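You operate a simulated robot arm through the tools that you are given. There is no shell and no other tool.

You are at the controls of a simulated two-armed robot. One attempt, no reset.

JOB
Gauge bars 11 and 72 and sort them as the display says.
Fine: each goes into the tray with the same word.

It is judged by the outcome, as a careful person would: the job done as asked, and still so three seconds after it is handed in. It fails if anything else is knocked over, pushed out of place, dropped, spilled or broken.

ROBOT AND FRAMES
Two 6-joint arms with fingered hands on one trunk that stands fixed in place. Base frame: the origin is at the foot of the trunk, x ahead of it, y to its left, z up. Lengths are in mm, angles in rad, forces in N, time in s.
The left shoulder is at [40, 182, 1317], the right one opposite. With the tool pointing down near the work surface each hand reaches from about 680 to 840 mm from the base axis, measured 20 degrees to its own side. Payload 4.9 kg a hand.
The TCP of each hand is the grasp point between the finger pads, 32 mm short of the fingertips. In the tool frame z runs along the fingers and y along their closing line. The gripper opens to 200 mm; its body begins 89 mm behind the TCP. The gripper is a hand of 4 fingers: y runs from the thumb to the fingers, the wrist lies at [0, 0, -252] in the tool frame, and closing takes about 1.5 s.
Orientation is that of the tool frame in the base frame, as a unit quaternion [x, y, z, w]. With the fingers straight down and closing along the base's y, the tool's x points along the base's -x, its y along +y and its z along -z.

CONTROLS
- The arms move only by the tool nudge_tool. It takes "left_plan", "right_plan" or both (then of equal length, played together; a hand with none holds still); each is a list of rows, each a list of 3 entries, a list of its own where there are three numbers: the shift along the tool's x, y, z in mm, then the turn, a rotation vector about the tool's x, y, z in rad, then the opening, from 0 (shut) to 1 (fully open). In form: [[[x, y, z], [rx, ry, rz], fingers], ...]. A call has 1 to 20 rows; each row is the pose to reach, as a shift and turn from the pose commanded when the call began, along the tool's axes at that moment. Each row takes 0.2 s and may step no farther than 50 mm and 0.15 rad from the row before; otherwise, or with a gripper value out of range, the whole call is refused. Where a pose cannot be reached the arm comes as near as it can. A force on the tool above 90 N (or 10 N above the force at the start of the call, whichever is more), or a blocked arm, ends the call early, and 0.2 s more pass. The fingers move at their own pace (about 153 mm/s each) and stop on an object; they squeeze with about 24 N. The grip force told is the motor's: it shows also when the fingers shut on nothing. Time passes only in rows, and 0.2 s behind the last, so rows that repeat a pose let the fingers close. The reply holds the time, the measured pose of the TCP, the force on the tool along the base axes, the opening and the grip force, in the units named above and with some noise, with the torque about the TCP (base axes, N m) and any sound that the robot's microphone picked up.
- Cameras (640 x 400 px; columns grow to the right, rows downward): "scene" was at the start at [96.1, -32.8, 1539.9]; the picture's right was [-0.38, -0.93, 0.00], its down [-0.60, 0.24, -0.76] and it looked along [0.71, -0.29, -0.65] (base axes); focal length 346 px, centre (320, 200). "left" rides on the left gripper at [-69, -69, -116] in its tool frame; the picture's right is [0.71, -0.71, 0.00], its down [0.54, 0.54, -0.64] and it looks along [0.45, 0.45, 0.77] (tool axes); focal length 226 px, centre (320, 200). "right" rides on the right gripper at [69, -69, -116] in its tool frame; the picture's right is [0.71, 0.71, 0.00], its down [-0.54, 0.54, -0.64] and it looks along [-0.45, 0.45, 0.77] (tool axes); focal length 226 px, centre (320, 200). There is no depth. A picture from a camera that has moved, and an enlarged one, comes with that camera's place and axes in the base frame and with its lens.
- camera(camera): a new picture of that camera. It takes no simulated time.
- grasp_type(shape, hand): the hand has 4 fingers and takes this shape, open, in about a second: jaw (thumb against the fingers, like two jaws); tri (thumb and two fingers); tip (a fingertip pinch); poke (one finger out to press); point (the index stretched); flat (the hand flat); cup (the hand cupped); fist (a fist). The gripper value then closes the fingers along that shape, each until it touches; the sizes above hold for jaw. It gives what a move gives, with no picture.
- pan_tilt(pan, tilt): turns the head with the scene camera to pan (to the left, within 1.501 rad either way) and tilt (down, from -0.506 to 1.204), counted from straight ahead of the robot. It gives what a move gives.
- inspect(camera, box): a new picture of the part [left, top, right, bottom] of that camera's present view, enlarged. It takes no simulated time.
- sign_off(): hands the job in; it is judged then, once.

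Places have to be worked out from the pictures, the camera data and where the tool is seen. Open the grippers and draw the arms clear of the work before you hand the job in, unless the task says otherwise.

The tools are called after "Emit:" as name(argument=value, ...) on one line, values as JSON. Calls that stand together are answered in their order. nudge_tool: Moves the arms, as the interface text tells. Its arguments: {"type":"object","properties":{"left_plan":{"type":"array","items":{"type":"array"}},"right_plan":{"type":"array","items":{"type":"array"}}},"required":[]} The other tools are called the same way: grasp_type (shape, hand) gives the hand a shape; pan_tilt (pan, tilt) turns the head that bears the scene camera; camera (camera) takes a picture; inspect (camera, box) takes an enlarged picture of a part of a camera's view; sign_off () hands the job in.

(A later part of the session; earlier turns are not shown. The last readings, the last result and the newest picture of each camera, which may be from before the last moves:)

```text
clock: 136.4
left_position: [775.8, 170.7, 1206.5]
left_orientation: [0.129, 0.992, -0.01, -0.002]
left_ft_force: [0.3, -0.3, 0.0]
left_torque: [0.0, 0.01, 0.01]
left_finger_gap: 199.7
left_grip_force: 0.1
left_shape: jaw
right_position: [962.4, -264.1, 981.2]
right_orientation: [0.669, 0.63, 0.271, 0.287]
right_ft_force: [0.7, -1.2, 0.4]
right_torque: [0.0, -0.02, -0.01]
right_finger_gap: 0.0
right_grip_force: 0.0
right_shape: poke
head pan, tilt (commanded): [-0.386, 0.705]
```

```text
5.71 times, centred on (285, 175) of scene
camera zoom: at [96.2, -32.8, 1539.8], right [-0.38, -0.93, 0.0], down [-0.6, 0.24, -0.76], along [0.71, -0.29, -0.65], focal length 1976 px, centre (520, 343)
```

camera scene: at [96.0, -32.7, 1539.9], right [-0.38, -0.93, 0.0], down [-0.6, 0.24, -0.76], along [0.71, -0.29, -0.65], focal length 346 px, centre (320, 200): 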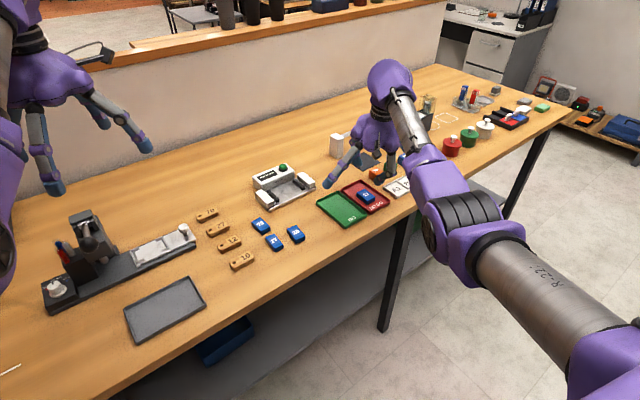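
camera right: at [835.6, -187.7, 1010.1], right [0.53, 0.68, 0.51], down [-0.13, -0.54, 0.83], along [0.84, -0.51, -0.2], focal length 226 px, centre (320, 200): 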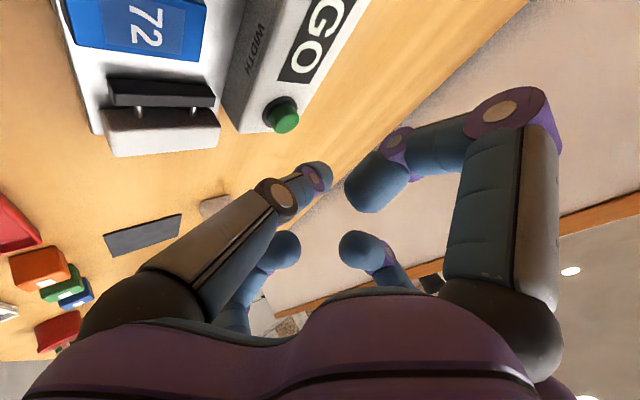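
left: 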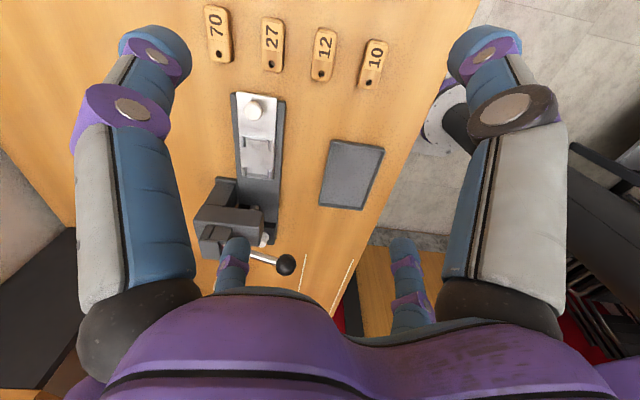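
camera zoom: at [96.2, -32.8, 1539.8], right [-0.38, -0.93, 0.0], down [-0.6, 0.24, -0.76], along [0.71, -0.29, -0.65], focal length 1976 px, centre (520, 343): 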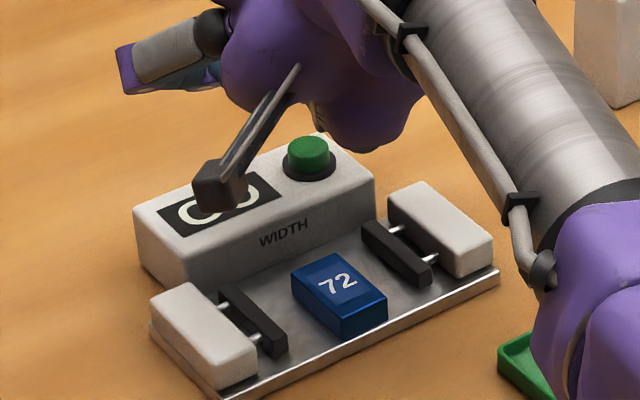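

The display shows GO for bar 72. Now I position the finger above the gap behind the bar (34° tilt along the gauge axis) to draw it out again.

Emit:
nudge_tool(right_plan=[[[5, -16, -6.6], [0.0721, 0.0647, -0.0765], 1], [[10.1, -32.1, -13.2], [0.1443, 0.1295, -0.1531], 1], [[15.1, -48.1, -19.8], [0.2164, 0.1942, -0.2296], 1], [[15.1, -48.1, -19.8], [0.2164, 0.1942, -0.2296], 1]])

Emit:
camera(camera="right")

Emit:
inspect(camera="scene", box=[240, 130, 330, 210])

```text
clock: 137.4
left_position: [774.9, 171.2, 1206.2]
left_orientation: [0.13, 0.991, -0.01, -0.002]
left_ft_force: [-0.5, 0.0, -1.4]
left_torque: [0.01, 0.01, -0.01]
left_finger_gap: 199.6
left_grip_force: 0.1
left_shape: jaw
right_position: [916.4, -245.5, 960.4]
right_orientation: [0.59, 0.753, 0.231, 0.18]
right_ft_force: [0.5, -0.5, -0.3]
right_torque: [0.01, 0.03, 0.02]
right_finger_gap: 0.0
right_grip_force: 0.1
right_shape: poke
head pan, tilt (commanded): [-0.386, 0.705]
```

```text
taken
camera right: at [781.3, -209.1, 1016.2], right [0.4, 0.83, 0.4], down [0.22, -0.51, 0.84], along [0.89, -0.25, -0.38], focal length 226 px, centre (320, 200)
```

right: 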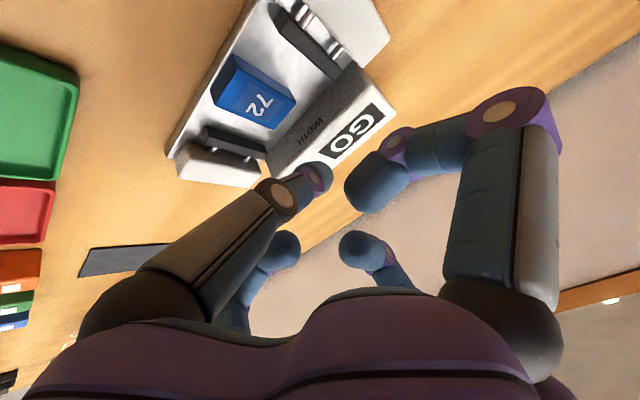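

```text
5.00 times, centred on (285, 170) of scene
camera zoom: at [96.1, -32.8, 1539.8], right [-0.38, -0.93, 0.0], down [-0.6, 0.24, -0.76], along [0.71, -0.29, -0.65], focal length 1729 px, centre (495, 350)
```

zoom: 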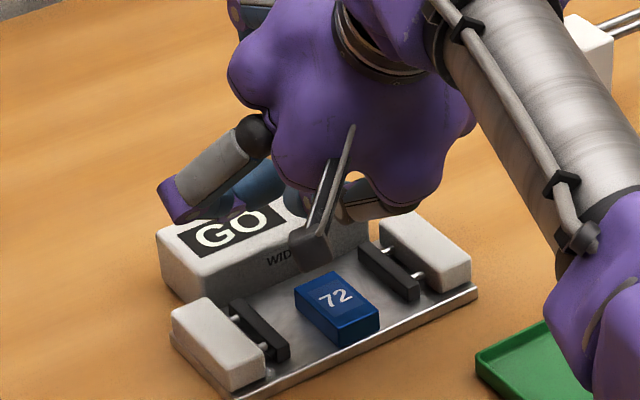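

GO is confirmed. The tip is about 9 mm beyond the bar's far edge; I shift 4 mm left and descend 45 mm.

Emit:
nudge_tool(right_plan=[[[4, -8.4, 12.5], [0, 0, 0], 1], [[4, -16.8, 24.9], [0, 0, 0], 1], [[4, -25.2, 37.4], [0, 0, 0], 1], [[4, -25.2, 37.4], [0, 0, 0], 1]])

Emit:
inspect(camera="right", box=[240, 60, 380, 200])

```text
clock: 138.4
left_position: [775.5, 173.1, 1205.8]
left_orientation: [0.129, 0.992, -0.009, -0.002]
left_ft_force: [0.4, 0.1, -0.5]
left_torque: [-0.04, -0.03, 0.04]
left_finger_gap: 199.9
left_grip_force: 0.1
left_shape: jaw
right_position: [915.0, -243.3, 914.2]
right_orientation: [0.59, 0.753, 0.23, 0.18]
right_ft_force: [-0.1, 1.4, 1.5]
right_torque: [-0.02, 0.01, -0.02]
right_finger_gap: 0.2
right_grip_force: 0.0
right_shape: poke
head pan, tilt (commanded): [-0.386, 0.705]
```

```text
2.86 times, centred on (310, 130) of right
camera zoom: at [780.6, -205.4, 971.1], right [0.4, 0.83, 0.4], down [0.21, -0.51, 0.84], along [0.89, -0.25, -0.38], focal length 646 px, centre (349, 400)
```

zoom: 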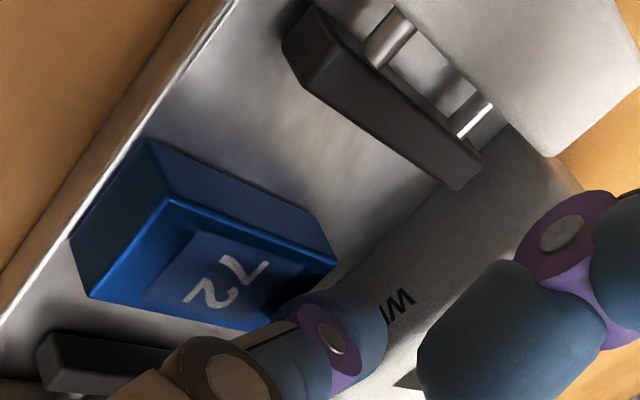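

Near the bar's far edge. I lower 4 mm more in small steps.

Emit:
nudge_tool(right_plan=[[[0, -0.7, 1], [0, 0, 0], 1], [[0, -1.5, 2.1], [0, 0, 0], 1], [[0, -2.4, 3.5], [0, 0, 0], 1], [[0, -2.4, 3.5], [0, 0, 0], 1]])

Emit:
inspect(camera="right", box=[240, 60, 380, 200])

```text
clock: 139.4
left_position: [775.7, 171.5, 1206.2]
left_orientation: [0.13, 0.991, -0.009, -0.003]
left_ft_force: [0.0, 0.0, 0.1]
left_torque: [-0.05, 0.01, 0.0]
left_finger_gap: 200.0
left_grip_force: 0.0
left_shape: jaw
right_position: [915.6, -243.8, 911.5]
right_orientation: [0.59, 0.752, 0.231, 0.181]
right_ft_force: [1.0, -0.5, 0.1]
right_torque: [0.02, -0.01, -0.01]
right_finger_gap: 0.0
right_grip_force: 0.1
right_shape: poke
head pan, tilt (commanded): [-0.386, 0.705]
```

```text
2.86 times, centred on (310, 130) of right
camera zoom: at [780.0, -205.0, 967.5], right [0.4, 0.83, 0.4], down [0.21, -0.51, 0.84], along [0.89, -0.25, -0.38], focal length 646 px, centre (349, 400)
```

zoom: 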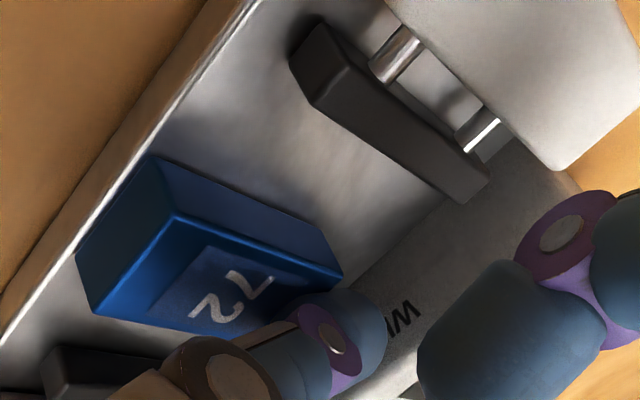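

The tip sits behind the bar. I lower 2 mm and draw back 12 mm.

Emit:
nudge_tool(right_plan=[[[0, -1.1, 1.7], [0, 0, 0], 1], [[0, -4.4, -0.6], [0, 0, 0], 1], [[0, -7.7, -2.8], [0, 0, 0], 1], [[0, -11, -5], [0, 0, 0], 1], [[0, -11, -5], [0, 0, 0], 1]])

Emit:
inspect(camera="right", box=[220, 50, 400, 200])

```text
clock: 140.6
left_position: [775.2, 171.4, 1205.6]
left_orientation: [0.129, 0.992, -0.009, -0.002]
left_ft_force: [-0.5, -0.5, -0.1]
left_torque: [0.01, -0.02, -0.04]
left_finger_gap: 199.8
left_grip_force: 0.0
left_shape: jaw
right_position: [903.7, -245.8, 909.2]
right_orientation: [0.592, 0.751, 0.23, 0.181]
right_ft_force: [0.5, 0.2, 3.2]
right_torque: [0.02, -0.05, -0.03]
right_finger_gap: 0.1
right_grip_force: 0.0
right_shape: poke
head pan, tilt (commanded): [-0.386, 0.705]
```

```text
2.67 times, centred on (310, 125) of right
camera zoom: at [769.0, -207.9, 965.6], right [0.4, 0.83, 0.4], down [0.21, -0.51, 0.84], along [0.89, -0.25, -0.38], focal length 603 px, centre (347, 400)
```

zoom: 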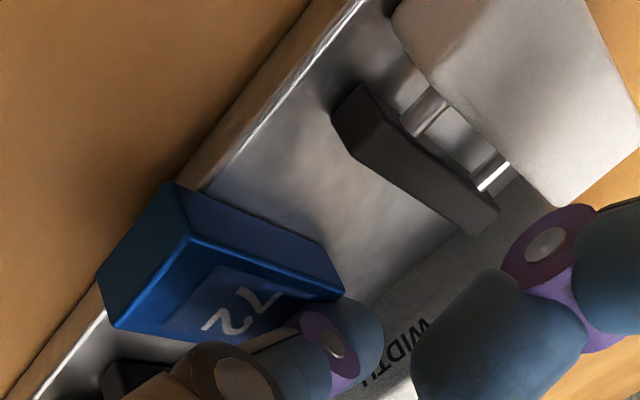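

The bar follows. I draw back a further 15 mm, twice, checking in between.

Emit:
nudge_tool(right_plan=[[[0, -3.3, -2.2], [0, 0, 0], 1], [[0, -6.6, -4.5], [0, 0, 0], 1], [[0, -9.9, -6.7], [0, 0, 0], 1], [[0, -12.4, -8.4], [0, 0, 0], 1], [[0, -12.4, -8.4], [0, 0, 0], 1]])

Emit:
inspect(camera="right", box=[220, 50, 400, 200])

Emit:
nudge_tool(right_plan=[[[0, -3.3, -2.2], [0, 0, 0], 1], [[0, -6.6, -4.5], [0, 0, 0], 1], [[0, -9.9, -6.7], [0, 0, 0], 1], [[0, -12.4, -8.4], [0, 0, 0], 1], [[0, -12.4, -8.4], [0, 0, 0], 1]])

Emit:
inspect(camera="right", box=[220, 50, 400, 200])

```text
clock: 141.8
left_position: [775.0, 171.5, 1206.2]
left_orientation: [0.13, 0.991, -0.009, -0.002]
left_ft_force: [0.4, 0.2, 0.0]
left_torque: [-0.03, -0.01, 0.0]
left_finger_gap: 199.8
left_grip_force: 0.1
left_shape: jaw
right_position: [888.3, -249.5, 910.5]
right_orientation: [0.59, 0.752, 0.231, 0.181]
right_ft_force: [2.1, 0.0, 4.8]
right_torque: [0.01, -0.04, -0.01]
right_finger_gap: 0.0
right_grip_force: 0.0
right_shape: poke
head pan, tilt (commanded): [-0.386, 0.705]
```

```text
2.67 times, centred on (310, 125) of right
camera zoom: at [754.1, -211.5, 965.8], right [0.4, 0.83, 0.4], down [0.21, -0.51, 0.84], along [0.89, -0.25, -0.38], focal length 603 px, centre (347, 400)
```

zoom: 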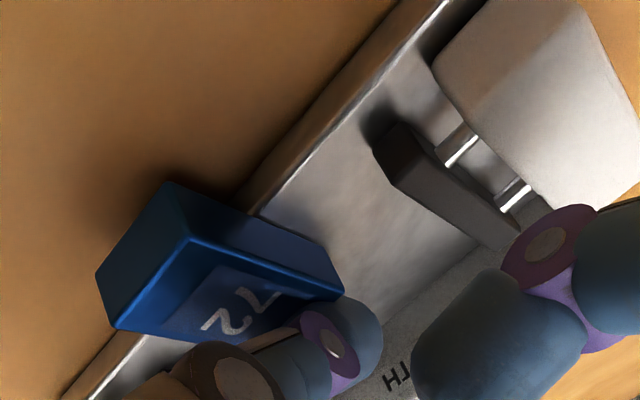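

```text
clock: 143.0
left_position: [775.6, 171.9, 1206.6]
left_orientation: [0.13, 0.991, -0.01, -0.001]
left_ft_force: [0.0, 1.4, -0.3]
left_torque: [0.04, 0.03, 0.02]
left_finger_gap: 200.1
left_grip_force: 0.1
left_shape: jaw
right_position: [874.3, -251.9, 910.6]
right_orientation: [0.59, 0.753, 0.23, 0.18]
right_ft_force: [1.4, -0.9, 3.2]
right_torque: [0.0, -0.02, 0.06]
right_finger_gap: 0.0
right_grip_force: 0.0
right_shape: poke
head pan, tilt (commanded): [-0.386, 0.705]
```

```text
2.67 times, centred on (310, 125) of right
camera zoom: at [739.7, -214.4, 966.0], right [0.4, 0.83, 0.4], down [0.22, -0.51, 0.84], along [0.89, -0.25, -0.38], focal length 603 px, centre (347, 400)
```

zoom: 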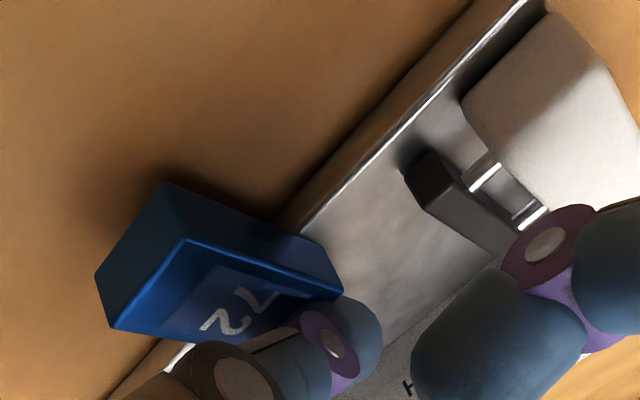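

Another 15 mm should bring it off the plate.

Emit:
nudge_tool(right_plan=[[[0, -3.3, -2.2], [0, 0, 0], 1], [[0, -6.6, -4.5], [0, 0, 0], 1], [[0, -9.9, -6.7], [0, 0, 0], 1], [[0, -12.4, -8.4], [0, 0, 0], 1], [[0, -12.4, -8.4], [0, 0, 0], 1]])

Emit:
inspect(camera="right", box=[220, 50, 400, 200])

Emit:
inspect(camera="scene", box=[260, 165, 330, 225])

```text
clock: 144.2
left_position: [775.4, 171.5, 1206.9]
left_orientation: [0.13, 0.992, -0.01, -0.002]
left_ft_force: [0.8, -0.7, -1.0]
left_torque: [-0.01, -0.05, 0.02]
left_finger_gap: 200.1
left_grip_force: 0.0
left_shape: jaw
right_position: [858.8, -257.0, 908.3]
right_orientation: [0.589, 0.753, 0.23, 0.181]
right_ft_force: [0.2, 0.4, 0.3]
right_torque: [-0.01, 0.01, -0.01]
right_finger_gap: 0.0
right_grip_force: 0.2
right_shape: poke
head pan, tilt (commanded): [-0.386, 0.705]
```

```text
2.67 times, centred on (310, 125) of right
camera zoom: at [724.8, -219.5, 965.3], right [0.4, 0.83, 0.4], down [0.22, -0.51, 0.84], along [0.89, -0.25, -0.38], focal length 603 px, centre (347, 400)
```

zoom: 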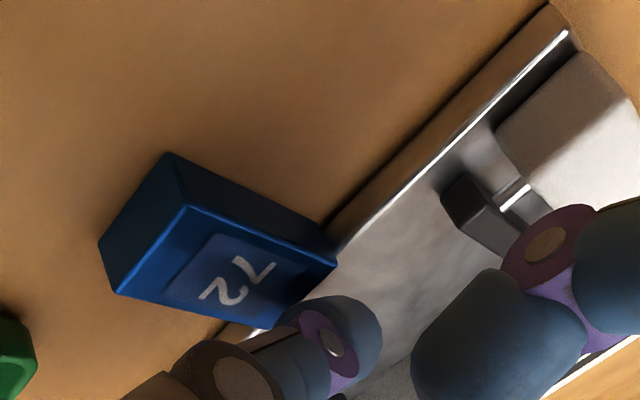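

```text
6.67 times, centred on (295, 195) of scene
camera zoom: at [96.1, -32.8, 1539.8], right [-0.38, -0.93, 0.0], down [-0.6, 0.24, -0.76], along [0.71, -0.29, -0.65], focal length 2306 px, centre (487, 233)
```

zoom: 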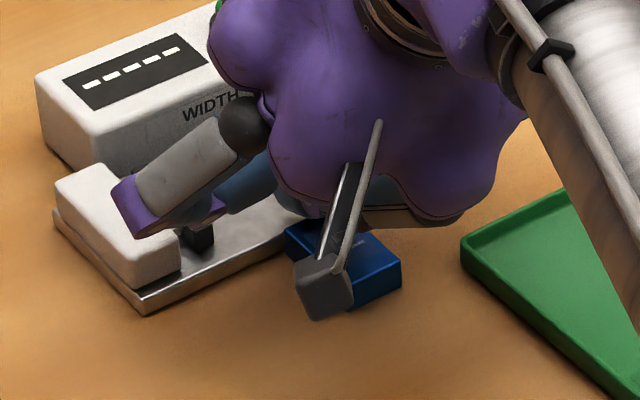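

The bar dropped at the plate's edge. I lower the finger 4 mm and draw back another 20 mm so it lies fully on the table.

Emit:
nudge_tool(right_plan=[[[0, -2.2, 3.3], [0, 0, 0], 1], [[0, -6.3, 0.5], [0, 0, 0], 1], [[0, -10.5, -2.3], [0, 0, 0], 1], [[0, -14.6, -5.1], [0, 0, 0], 1], [[0, -18.8, -7.9], [0, 0, 0], 1], [[0, -18.8, -7.9], [0, 0, 0], 1]])

Emit:
inspect(camera="right", box=[220, 50, 400, 200])

Emit:
inspect(camera="scene", box=[260, 165, 330, 225])

```text
clock: 145.6
left_position: [775.6, 172.1, 1205.8]
left_orientation: [0.129, 0.992, -0.009, -0.002]
left_ft_force: [-0.2, 0.0, -0.4]
left_torque: [0.03, -0.02, -0.01]
left_finger_gap: 199.9
left_grip_force: 0.0
left_shape: jaw
right_position: [840.3, -261.2, 905.7]
right_orientation: [0.59, 0.753, 0.229, 0.18]
right_ft_force: [0.3, -0.2, 0.3]
right_torque: [-0.01, 0.0, -0.03]
right_finger_gap: 0.0
right_grip_force: 0.0
right_shape: poke
head pan, tilt (commanded): [-0.386, 0.705]
```

```text
2.67 times, centred on (310, 125) of right
camera zoom: at [705.6, -223.6, 961.9], right [0.4, 0.83, 0.4], down [0.21, -0.51, 0.84], along [0.89, -0.25, -0.38], focal length 603 px, centre (347, 400)
```

zoom: 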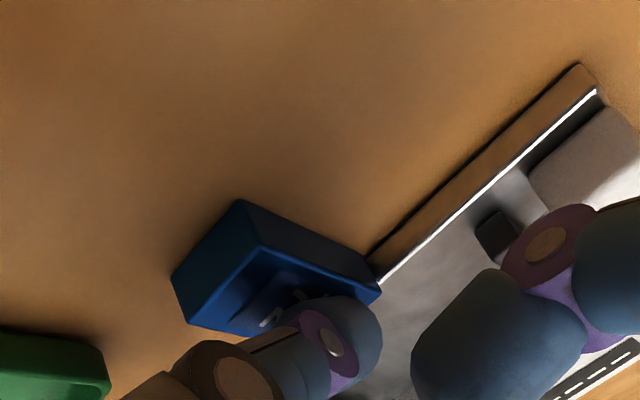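

```text
6.67 times, centred on (295, 195) of scene
camera zoom: at [96.1, -32.8, 1539.9], right [-0.38, -0.93, 0.0], down [-0.6, 0.24, -0.76], along [0.71, -0.29, -0.65], focal length 2306 px, centre (487, 233)
```

zoom: 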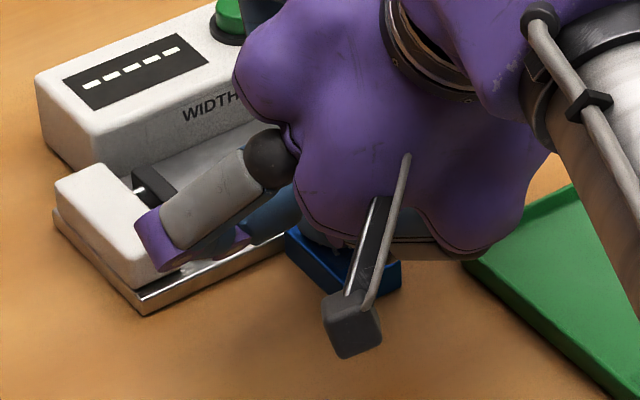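

The finger passed over the bar without contact. I press down gently on the bar's top and then drag it back.

Emit:
nudge_tool(right_plan=[[[0, -0.8, 1.2], [0, 0, 0], 1], [[0, -1.7, 2.5], [0, 0, 0], 1], [[0, -1.7, 2.5], [0, 0, 0], 1]])

Emit:
nudge_tool(right_plan=[[[0, -0.6, 0.8], [0, 0, 0], 1], [[0, -1.1, 1.7], [0, 0, 0], 1], [[0, -1.1, 1.7], [0, 0, 0], 1]])

```text
clock: 146.4
left_position: [776.0, 171.4, 1206.9]
left_orientation: [0.13, 0.991, -0.009, -0.002]
left_ft_force: [0.6, 0.3, 1.2]
left_torque: [-0.02, 0.0, -0.01]
left_finger_gap: 199.9
left_grip_force: 0.0
left_shape: jaw
right_position: [839.1, -260.8, 903.8]
right_orientation: [0.59, 0.752, 0.231, 0.181]
right_ft_force: [-0.2, -1.4, 4.9]
right_torque: [-0.01, -0.07, -0.02]
right_finger_gap: 0.0
right_grip_force: 0.0
right_shape: poke
head pan, tilt (commanded): [-0.386, 0.705]
```

```text
clock: 147.2
left_position: [773.9, 171.8, 1207.0]
left_orientation: [0.129, 0.992, -0.01, 0.0]
left_ft_force: [1.1, -0.1, 0.7]
left_torque: [0.03, -0.02, 0.0]
left_finger_gap: 200.0
left_grip_force: 0.1
left_shape: jaw
right_position: [839.8, -260.7, 902.1]
right_orientation: [0.59, 0.752, 0.232, 0.182]
right_ft_force: [-2.5, -2.4, 15.0]
right_torque: [0.02, -0.25, -0.03]
right_finger_gap: 0.1
right_grip_force: 0.1
right_shape: poke
head pan, tilt (commanded): [-0.386, 0.705]
```

15 N down on the bar. I drag back 20 mm at this height.

Emit:
nudge_tool(right_plan=[[[0, -3.3, -2.2], [0, 0, 0], 1], [[0, -6.6, -4.5], [0, 0, 0], 1], [[0, -9.9, -6.7], [0, 0, 0], 1], [[0, -13.3, -9], [0, 0, 0], 1], [[0, -16.6, -11.2], [0, 0, 0], 1], [[0, -16.6, -11.2], [0, 0, 0], 1]])

Emit:
inspect(camera="right", box=[220, 50, 400, 200])

Emit:
inspect(camera="scene", box=[260, 165, 340, 235])

```text
clock: 148.6
left_position: [774.3, 172.9, 1207.1]
left_orientation: [0.129, 0.992, -0.009, -0.002]
left_ft_force: [0.1, -0.3, 0.0]
left_torque: [0.02, 0.02, 0.0]
left_finger_gap: 200.0
left_grip_force: 0.0
left_shape: jaw
right_position: [820.1, -266.8, 901.0]
right_orientation: [0.59, 0.752, 0.231, 0.181]
right_ft_force: [2.9, 2.3, 15.9]
right_torque: [0.14, -0.41, 0.03]
right_finger_gap: 0.1
right_grip_force: 0.0
right_shape: poke
head pan, tilt (commanded): [-0.386, 0.705]
```

```text
2.67 times, centred on (310, 125) of right
camera zoom: at [685.0, -227.9, 957.1], right [0.4, 0.83, 0.4], down [0.21, -0.51, 0.84], along [0.89, -0.25, -0.38], focal length 603 px, centre (347, 400)
```

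zoom: 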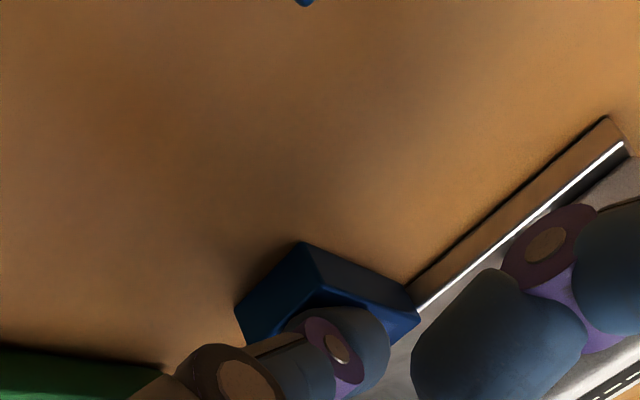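

```text
5.71 times, centred on (300, 200) of scene
camera zoom: at [95.3, -32.4, 1539.9], right [-0.38, -0.93, 0.0], down [-0.6, 0.24, -0.76], along [0.71, -0.29, -0.65], focal length 1976 px, centre (434, 200)
```

zoom: 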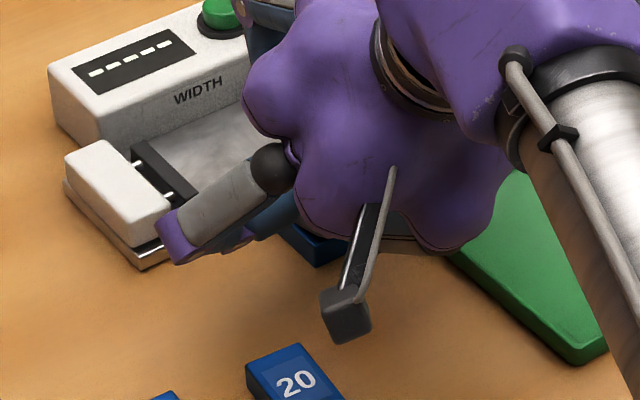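

The finger slid over the bar this time. I lift it and look at how the bar is lying.

Emit:
nudge_tool(right_plan=[[[0, 11.2, -16.6], [0, 0, 0], 1], [[0, 33.6, -49.8], [0, 0, 0], 1], [[0, 47.6, -70.6], [0, 0, 0], 1]])

Emit:
inspect(camera="scene", box=[250, 155, 350, 235])

Emit:
inspect(camera="right", box=[180, 0, 400, 180])

```text
clock: 149.4
left_position: [775.3, 172.3, 1206.6]
left_orientation: [0.13, 0.992, -0.009, -0.002]
left_ft_force: [-0.1, 1.1, 0.2]
left_torque: [0.02, -0.02, -0.01]
left_finger_gap: 199.9
left_grip_force: 0.0
left_shape: jaw
right_position: [819.7, -265.3, 983.5]
right_orientation: [0.59, 0.753, 0.23, 0.18]
right_ft_force: [0.8, 0.2, 0.3]
right_torque: [0.01, -0.01, 0.03]
right_finger_gap: 0.0
right_grip_force: 0.1
right_shape: poke
head pan, tilt (commanded): [-0.386, 0.705]
```

```text
5.00 times, centred on (300, 195) of scene
camera zoom: at [96.0, -32.7, 1539.9], right [-0.38, -0.93, 0.0], down [-0.6, 0.24, -0.76], along [0.71, -0.29, -0.65], focal length 1729 px, centre (420, 225)
```

zoom: 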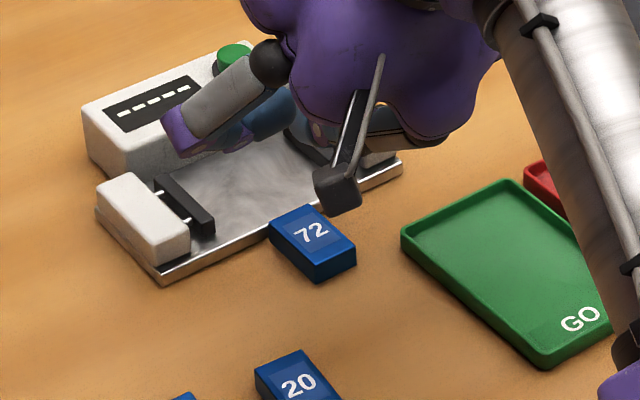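

```text
2.22 times, centred on (290, 90) of right
camera zoom: at [685.8, -228.4, 1039.9], right [0.4, 0.83, 0.4], down [0.22, -0.5, 0.84], along [0.89, -0.25, -0.38], focal length 502 px, centre (387, 444)
```

zoom: 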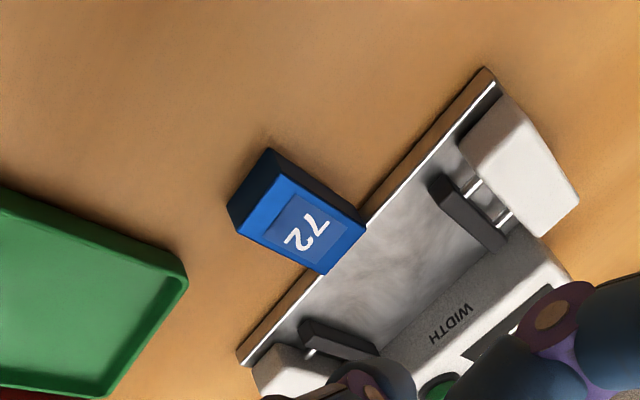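

Bar 72 lies flat on the table, its far end only ~5 mm from the plate. As with bar 11, I switch to the tip shape and use the far finger to draw it clear; first bring the tilt back to 7°.

Emit:
grasp_type(shape="tip", hand="right")

Emit:
nudge_tool(right_plan=[[[0, -2.6, 3.8], [0.118, 0, 0], 0.6], [[0, -5.2, 7.7], [0.236, 0, 0], 0.38], [[0, -7.8, 11.5], [0.354, 0, 0], 0.38], [[0, -10.4, 15.4], [0.472, 0, 0], 0.38], [[0, -10.4, 15.4], [0.472, 0, 0], 0.38]])

Emit:
camera(camera="right")

```text
clock: 150.3
left_position: [775.3, 171.9, 1205.8]
left_orientation: [0.129, 0.992, -0.009, -0.003]
left_ft_force: [-0.7, 0.2, -0.1]
left_torque: [0.0, 0.02, 0.0]
left_finger_gap: 200.3
left_grip_force: 0.0
left_shape: jaw
right_position: [822.2, -265.7, 982.5]
right_orientation: [0.59, 0.753, 0.23, 0.181]
right_ft_force: [-0.8, 0.4, -1.1]
right_torque: [0.01, -0.01, -0.02]
right_finger_gap: 199.8
right_grip_force: 0.2
right_shape: tip
head pan, tilt (commanded): [-0.386, 0.705]
```

```text
clock: 151.5
left_position: [775.5, 170.7, 1205.4]
left_orientation: [0.129, 0.992, -0.01, -0.002]
left_ft_force: [0.3, 0.2, 0.3]
left_torque: [-0.03, -0.02, 0.03]
left_finger_gap: 199.8
left_grip_force: 0.2
left_shape: jaw
right_position: [821.5, -265.9, 965.6]
right_orientation: [0.615, 0.786, 0.048, 0.037]
right_ft_force: [-0.5, 0.4, -0.5]
right_torque: [0.03, -0.01, -0.01]
right_finger_gap: 76.6
right_grip_force: 0.1
right_shape: tip
head pan, tilt (commanded): [-0.386, 0.705]
```

```text
taken
camera right: at [724.1, -218.9, 1072.0], right [0.51, 0.85, 0.09], down [0.58, -0.42, 0.7], along [0.64, -0.31, -0.71], focal length 226 px, centre (320, 200)
```

right: 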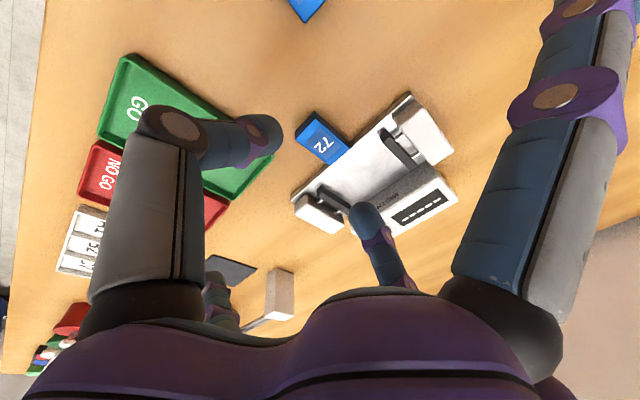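

Bar 72 centre is at about (830, -261). I shift 2.5 mm left and descend to z 900.5 so the far finger sits behind the bar's far end.

Emit:
nudge_tool(right_plan=[[[1, -3, 22], [0, 0, 0], 0.38], [[2, -6, 44], [0, 0, 0], 0.38], [[2.5, -7.9, 57], [0, 0, 0], 0.38], [[2.5, -8.9, 64.5], [0, 0, 0], 0.38], [[2.5, -8.9, 64.5], [0, 0, 0], 0.38]])

Emit:
inspect(camera="right", box=[220, 80, 420, 260])

Emit:
inspect(camera="scene", box=[260, 160, 340, 230])

```text
clock: 152.7
left_position: [774.9, 170.7, 1205.9]
left_orientation: [0.129, 0.992, -0.009, -0.002]
left_ft_force: [0.6, 0.7, 0.2]
left_torque: [-0.03, 0.01, 0.03]
left_finger_gap: 199.8
left_grip_force: 0.1
left_shape: jaw
right_position: [818.7, -264.6, 901.5]
right_orientation: [0.616, 0.785, 0.048, 0.037]
right_ft_force: [0.1, 0.6, 0.5]
right_torque: [0.02, -0.02, -0.01]
right_finger_gap: 76.3
right_grip_force: 0.0
right_shape: tip
head pan, tilt (commanded): [-0.386, 0.705]
```

```text
2.22 times, centred on (320, 170) of right
camera zoom: at [722.3, -217.1, 1006.5], right [0.51, 0.85, 0.09], down [0.57, -0.42, 0.7], along [0.64, -0.31, -0.7], focal length 502 px, centre (320, 267)
```

zoom: 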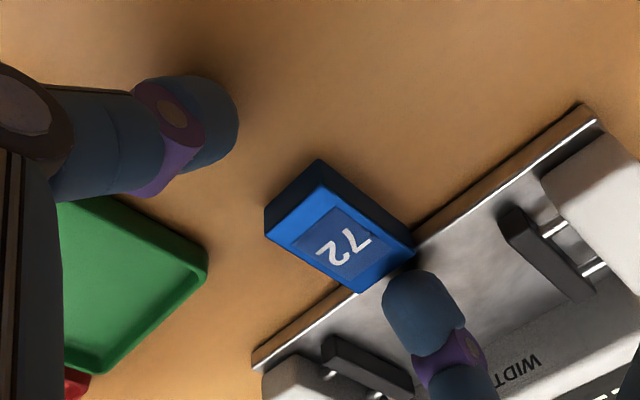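

```text
5.71 times, centred on (300, 195) of scene
camera zoom: at [96.2, -32.8, 1539.8], right [-0.38, -0.93, 0.0], down [-0.6, 0.24, -0.76], along [0.71, -0.29, -0.65], focal length 1976 px, centre (434, 229)
```

zoom: 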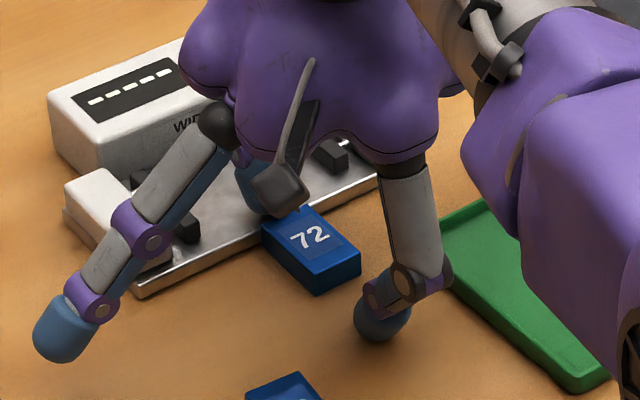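

The far finger is right behind the bar's far end. I draw back 25 mm along the gauge axis.

Emit:
nudge_tool(right_plan=[[[0, -5, -0.6], [0, 0, 0], 0.38], [[0, -10, -1.2], [0, 0, 0], 0.38], [[0, -15, -1.8], [0, 0, 0], 0.38], [[0, -20, -2.4], [0, 0, 0], 0.38], [[0, -24.8, -3], [0, 0, 0], 0.38], [[0, -24.8, -3], [0, 0, 0], 0.38]])

Emit:
inspect(camera="right", box=[220, 80, 420, 260])

Emit:
inspect(camera="scene", box=[260, 160, 340, 230])

```text
clock: 154.1
left_position: [776.0, 172.6, 1207.2]
left_orientation: [0.129, 0.992, -0.009, -0.002]
left_ft_force: [-0.1, 0.2, 0.6]
left_torque: [0.01, -0.04, 0.01]
left_finger_gap: 199.7
left_grip_force: 0.3
left_shape: jaw
right_position: [796.2, -270.1, 901.3]
right_orientation: [0.616, 0.785, 0.049, 0.038]
right_ft_force: [1.7, 0.4, 5.3]
right_torque: [0.07, -0.3, 0.02]
right_finger_gap: 78.0
right_grip_force: 0.1
right_shape: tip
head pan, tilt (commanded): [-0.386, 0.705]
```

```text
2.22 times, centred on (320, 170) of right
camera zoom: at [698.7, -222.6, 1006.8], right [0.51, 0.85, 0.09], down [0.57, -0.42, 0.7], along [0.64, -0.31, -0.7], focal length 502 px, centre (320, 267)
```

zoom: 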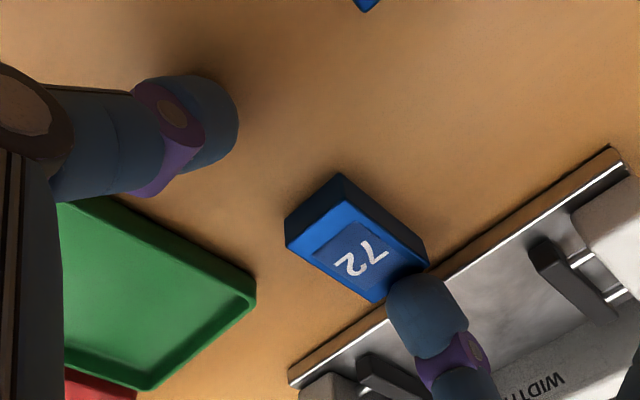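

```text
5.71 times, centred on (300, 195) of scene
camera zoom: at [95.9, -32.7, 1539.9], right [-0.38, -0.93, 0.0], down [-0.6, 0.24, -0.76], along [0.71, -0.29, -0.65], focal length 1976 px, centre (434, 229)
```

zoom: 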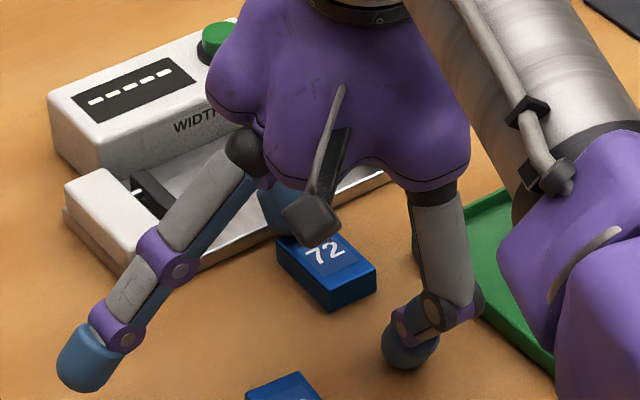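

The far finger is partly riding on the bar's edge (5 N up). I go forward 9 mm, lower 2 mm and pull again.

Emit:
nudge_tool(right_plan=[[[0, 9, 1.1], [0, 0, 0], 0.38], [[0, 8.7, 3.1], [0, 0, 0], 0.38], [[0, 4, 2.5], [0, 0, 0], 0.38], [[0, -1, 1.9], [0, 0, 0], 0.38], [[0, -6, 1.3], [0, 0, 0], 0.38], [[0, -11, 0.7], [0, 0, 0], 0.38], [[0, -16, 0.1], [0, 0, 0], 0.38], [[0, -16, 0.1], [0, 0, 0], 0.38]])

Emit:
inspect(camera="right", box=[220, 80, 420, 260])

Emit:
inspect(camera="scene", box=[260, 160, 340, 230])

```text
clock: 155.9
left_position: [774.7, 172.7, 1205.5]
left_orientation: [0.129, 0.992, -0.01, -0.002]
left_ft_force: [0.0, 0.5, -1.1]
left_torque: [-0.02, 0.01, 0.03]
left_finger_gap: 199.8
left_grip_force: 0.1
left_shape: jaw
right_position: [779.0, -272.8, 899.2]
right_orientation: [0.616, 0.786, 0.047, 0.038]
right_ft_force: [0.2, 1.4, 1.6]
right_torque: [0.03, -0.04, 0.01]
right_finger_gap: 76.7
right_grip_force: 0.2
right_shape: tip
head pan, tilt (commanded): [-0.386, 0.705]
```

```text
2.22 times, centred on (320, 170) of right
camera zoom: at [682.4, -226.0, 1004.6], right [0.51, 0.85, 0.09], down [0.57, -0.42, 0.7], along [0.64, -0.31, -0.7], focal length 502 px, centre (320, 267)
```

zoom: 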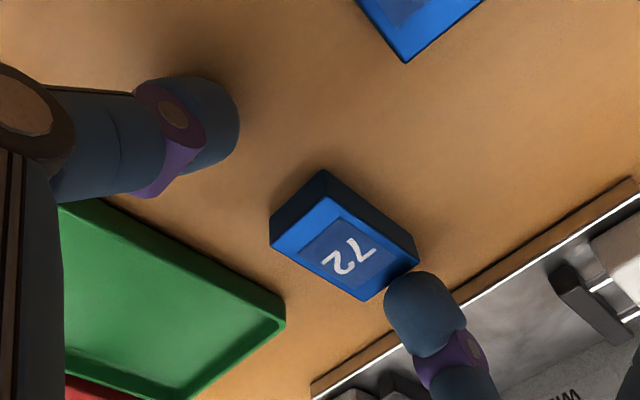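

```text
5.71 times, centred on (300, 195) of scene
camera zoom: at [96.0, -32.8, 1539.9], right [-0.38, -0.93, 0.0], down [-0.6, 0.24, -0.76], along [0.71, -0.29, -0.65], focal length 1976 px, centre (434, 229)
```

zoom: 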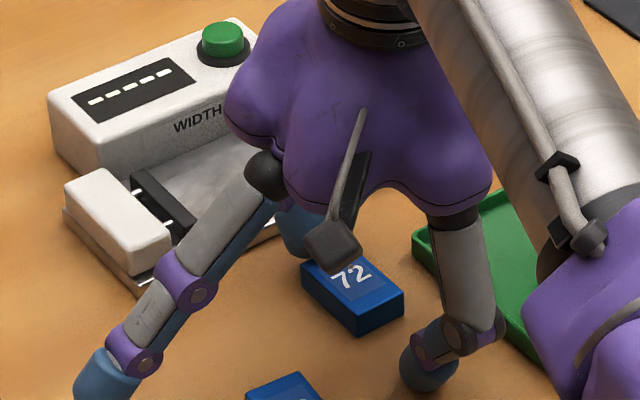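

Bar 72 is now well clear of the plate. I recentre 8 mm forward narrowing to 60 mm, lower 1 mm and close the pinch.

Emit:
nudge_tool(right_plan=[[[0, 7.9, 1], [0, 0, 0], 0.3], [[0, 7.9, 1], [0, 0, 0], 0.3], [[0, 7.8, 2], [0, 0, 0], 0.3], [[0, 7.8, 2], [0, 0, 0], 0.2], [[0, 7.8, 2], [0, 0, 0], 0.17], [[0, 7.8, 2], [0, 0, 0], 0.17], [[0, 7.8, 2], [0, 0, 0], 0.17]])

Emit:
inspect(camera="right", box=[220, 80, 420, 260])

Emit:
inspect(camera="scene", box=[250, 165, 340, 240])

```text
clock: 157.5
left_position: [775.4, 172.2, 1207.7]
left_orientation: [0.129, 0.992, -0.009, -0.002]
left_ft_force: [-0.4, -0.2, -0.2]
left_torque: [-0.02, 0.02, 0.02]
left_finger_gap: 199.8
left_grip_force: 0.0
left_shape: jaw
right_position: [786.7, -271.9, 897.6]
right_orientation: [0.616, 0.785, 0.049, 0.038]
right_ft_force: [-0.1, 0.2, 3.4]
right_torque: [-0.08, -0.12, 0.02]
right_finger_gap: 43.1
right_grip_force: 23.8
right_shape: tip
head pan, tilt (commanded): [-0.386, 0.705]
```

```text
2.22 times, centred on (320, 170) of right
camera zoom: at [690.3, -224.7, 1003.7], right [0.51, 0.85, 0.09], down [0.57, -0.42, 0.7], along [0.64, -0.31, -0.7], focal length 502 px, centre (320, 267)
```

zoom: 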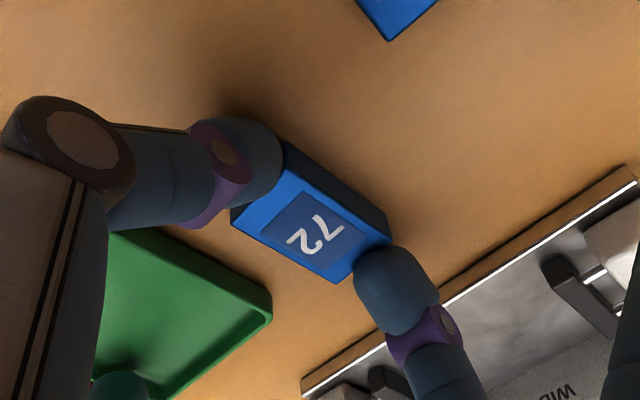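

```text
5.33 times, centred on (295, 202) of scene
camera zoom: at [95.9, -32.7, 1539.9], right [-0.38, -0.93, 0.0], down [-0.6, 0.24, -0.76], along [0.71, -0.29, -0.65], focal length 1844 px, centre (453, 187)
```

zoom: 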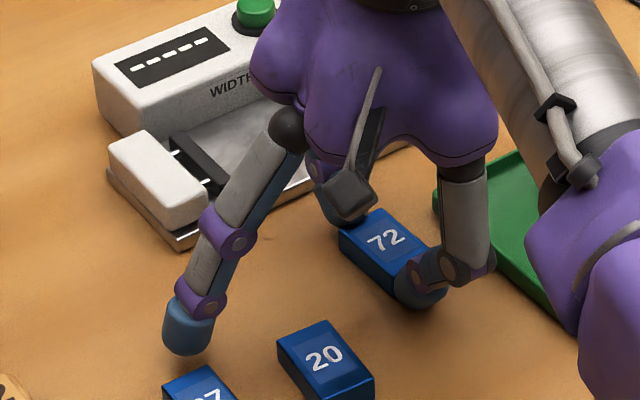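

Gripped at 23.8 N. I lift straight up 90 mm and check.

Emit:
nudge_tool(right_plan=[[[0, 1.2, -9.9], [0, 0, 0], 0.17], [[0, 3.6, -29.8], [0, 0, 0], 0.17], [[0, 6.7, -54.6], [0, 0, 0], 0.17], [[0, 10.9, -89.3], [0, 0, 0], 0.17], [[0, 10.9, -89.3], [0, 0, 0], 0.17]])

Emit:
inspect(camera="scene", box=[200, 130, 440, 280])

Emit:
camera(camera="right")

```text
clock: 158.7
left_position: [776.9, 170.9, 1206.3]
left_orientation: [0.13, 0.991, -0.009, -0.002]
left_ft_force: [0.5, -0.3, -0.2]
left_torque: [0.0, -0.03, -0.02]
left_finger_gap: 199.8
left_grip_force: 0.1
left_shape: jaw
right_position: [787.1, -270.8, 987.7]
right_orientation: [0.617, 0.785, 0.048, 0.037]
right_ft_force: [0.3, -0.3, -0.1]
right_torque: [0.02, 0.02, -0.01]
right_finger_gap: 41.8
right_grip_force: 24.2
right_shape: tip
head pan, tilt (commanded): [-0.386, 0.705]
```

```text
2.67 times, centred on (320, 205) of scene
camera zoom: at [96.0, -32.7, 1539.9], right [-0.38, -0.93, 0.0], down [-0.6, 0.24, -0.76], along [0.71, -0.29, -0.65], focal length 922 px, centre (320, 187)
```

zoom: 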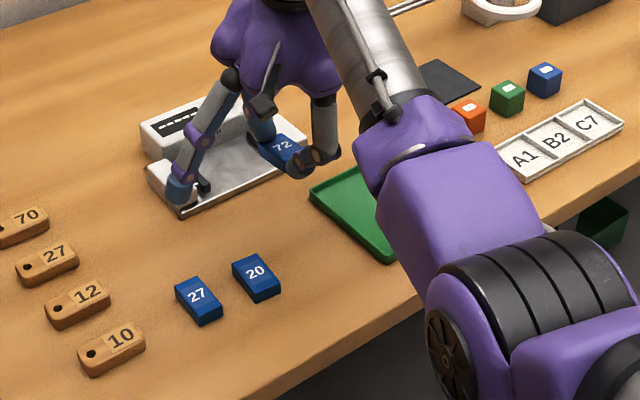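

```text
taken
camera right: at [690.0, -224.0, 1093.2], right [0.51, 0.85, 0.09], down [0.57, -0.42, 0.7], along [0.64, -0.31, -0.7], focal length 226 px, centre (320, 200)
```

right: 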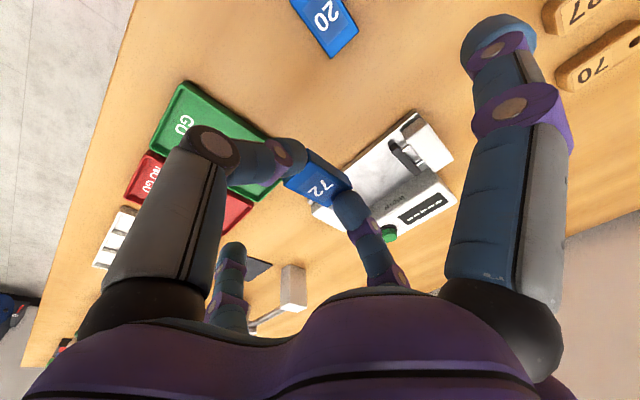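

Bar 72 is held; all else is undisturbed. I carry it over the GO tray.

Emit:
nudge_tool(right_plan=[[[-31, -16.4, 5.6], [0, 0, 0], 0.17], [[-62, -32.8, 11.2], [0, 0, 0], 0.17], [[-92.7, -49.2, 16.8], [0, 0, 0], 0.17], [[-92.7, -49.2, 16.8], [0, 0, 0], 0.17]])

Emit:
camera(camera="right")

Emit:
inspect(camera="scene", box=[270, 140, 430, 250])

```text
clock: 159.7
left_position: [776.2, 171.4, 1206.7]
left_orientation: [0.129, 0.992, -0.009, -0.002]
left_ft_force: [-0.6, -0.3, 0.2]
left_torque: [0.03, 0.01, 0.01]
left_finger_gap: 199.9
left_grip_force: 0.0
left_shape: jaw
right_position: [763.5, -371.9, 965.3]
right_orientation: [0.616, 0.785, 0.049, 0.038]
right_ft_force: [-1.0, -0.8, 0.8]
right_torque: [0.03, -0.03, -0.01]
right_finger_gap: 41.5
right_grip_force: 23.9
right_shape: tip
head pan, tilt (commanded): [-0.386, 0.705]
```

```text
taken
camera right: at [668.0, -325.9, 1071.2], right [0.51, 0.85, 0.09], down [0.57, -0.42, 0.7], along [0.64, -0.31, -0.7], focal length 226 px, centre (320, 200)
```

right: 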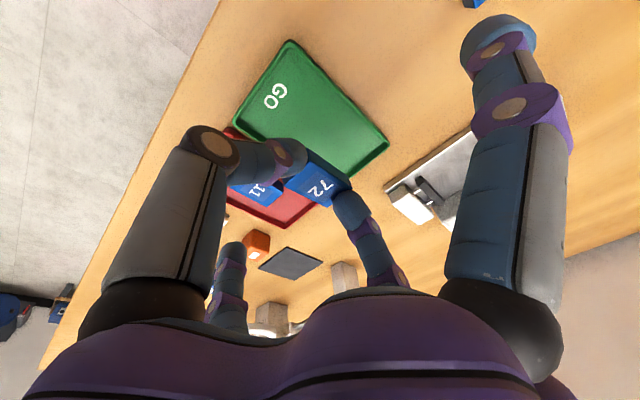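

```text
3.64 times, centred on (350, 195) of scene
camera zoom: at [96.1, -33.1, 1539.8], right [-0.38, -0.93, 0.0], down [-0.6, 0.24, -0.76], along [0.71, -0.29, -0.65], focal length 1258 px, centre (211, 218)
```

zoom: 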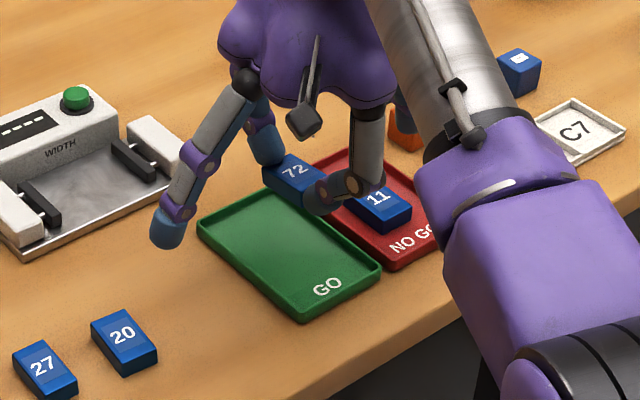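

The bar is centred over the GO tray. I descend to about z 907, then feel for contact.

Emit:
nudge_tool(right_plan=[[[0, -2.3, 19], [0, 0, 0], 0.17], [[0, -4.7, 38.5], [0, 0, 0], 0.17], [[0, -7, 57.5], [0, 0, 0], 0.17], [[0, -7, 57.5], [0, 0, 0], 0.17]])

Emit:
inspect(camera="right", box=[200, 40, 440, 240])

Emit:
inspect(camera="scene", box=[290, 150, 410, 240])

```text
clock: 160.7
left_position: [775.2, 171.1, 1205.5]
left_orientation: [0.13, 0.991, -0.009, -0.002]
left_ft_force: [0.0, -0.5, 1.1]
left_torque: [0.0, -0.03, -0.02]
left_finger_gap: 199.9
left_grip_force: 0.1
left_shape: jaw
right_position: [764.1, -373.5, 906.2]
right_orientation: [0.616, 0.786, 0.047, 0.037]
right_ft_force: [-0.9, 0.2, 0.3]
right_torque: [0.01, -0.02, 0.02]
right_finger_gap: 41.3
right_grip_force: 24.1
right_shape: tip
head pan, tilt (commanded): [-0.386, 0.705]
```

```text
2.00 times, centred on (320, 140) of right
camera zoom: at [666.7, -325.8, 1012.5], right [0.51, 0.85, 0.09], down [0.57, -0.42, 0.7], along [0.64, -0.31, -0.7], focal length 452 px, centre (320, 320)
```

zoom: 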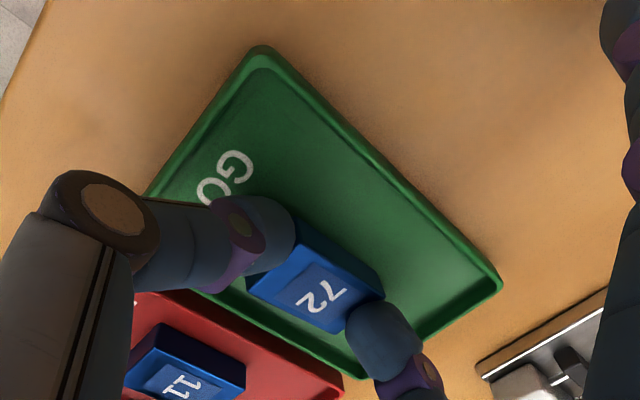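

```text
4.44 times, centred on (350, 195) of scene
camera zoom: at [96.2, -32.8, 1539.8], right [-0.38, -0.93, 0.0], down [-0.6, 0.24, -0.76], along [0.71, -0.29, -0.65], focal length 1537 px, centre (187, 222)
```

zoom: 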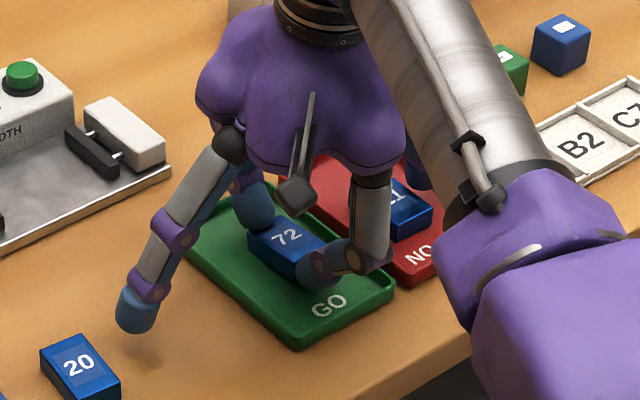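

The bar is within the tray outline. I lower in 2-3 mm steps until contact.

Emit:
nudge_tool(right_plan=[[[0, -0.3, 2], [0, 0, 0], 0.17], [[0, -0.5, 4], [0, 0, 0], 0.17], [[0, -0.5, 4], [0, 0, 0], 0.17]])

Emit:
nudge_tool(right_plan=[[[0, -0.2, 1.5], [0, 0, 0], 0.17], [[0, -0.3, 2.5], [0, 0, 0], 0.17], [[0, -0.3, 2.5], [0, 0, 0], 0.17]])

```text
clock: 161.5
left_position: [775.2, 171.5, 1206.2]
left_orientation: [0.131, 0.991, -0.009, -0.002]
left_ft_force: [0.6, 0.8, -1.1]
left_torque: [-0.02, 0.03, 0.04]
left_finger_gap: 199.5
left_grip_force: 0.1
left_shape: jaw
right_position: [764.5, -371.5, 905.8]
right_orientation: [0.617, 0.785, 0.049, 0.04]
right_ft_force: [-3.2, -1.5, 18.0]
right_torque: [0.09, -0.41, -0.01]
right_finger_gap: 43.0
right_grip_force: 24.3
right_shape: tip
head pan, tilt (commanded): [-0.386, 0.705]
```

```text
clock: 162.3
left_position: [773.9, 171.6, 1206.5]
left_orientation: [0.129, 0.992, -0.01, -0.002]
left_ft_force: [0.3, 1.0, -0.4]
left_torque: [0.01, 0.0, 0.0]
left_finger_gap: 200.0
left_grip_force: 0.2
left_shape: jaw
right_position: [763.8, -371.5, 903.8]
right_orientation: [0.617, 0.785, 0.049, 0.04]
right_ft_force: [-0.2, -2.7, 33.0]
right_torque: [0.08, -0.96, 0.04]
right_finger_gap: 45.4
right_grip_force: 23.6
right_shape: tip
head pan, tilt (commanded): [-0.386, 0.705]
```

Contact is firm (33 N), a bit more than needed. I ease up 4.5 mm and then open the fingers.

Emit:
nudge_tool(right_plan=[[[0, 0.3, -2.5], [0, 0, 0], 0.17], [[0, 0.5, -4.5], [0, 0, 0], 0.17], [[0, 0.5, -4.5], [0, 0, 0], 0.17]])

Emit:
inspect(camera="scene", box=[310, 160, 400, 235])

```text
clock: 163.1
left_position: [775.0, 172.0, 1205.0]
left_orientation: [0.129, 0.992, -0.01, -0.003]
left_ft_force: [-0.1, 0.3, -0.4]
left_torque: [-0.02, 0.02, 0.02]
left_finger_gap: 199.9
left_grip_force: 0.0
left_shape: jaw
right_position: [764.7, -372.9, 904.9]
right_orientation: [0.615, 0.786, 0.048, 0.037]
right_ft_force: [3.7, -0.3, 15.0]
right_torque: [0.07, -0.59, -0.01]
right_finger_gap: 44.4
right_grip_force: 24.3
right_shape: tip
head pan, tilt (commanded): [-0.386, 0.705]
```

```text
5.33 times, centred on (355, 198) of scene
camera zoom: at [95.6, -32.5, 1539.9], right [-0.38, -0.93, 0.0], down [-0.6, 0.24, -0.76], along [0.71, -0.29, -0.65], focal length 1844 px, centre (133, 213)
```

zoom: 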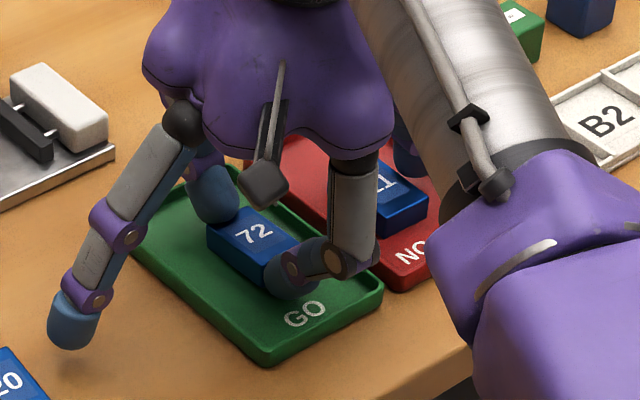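

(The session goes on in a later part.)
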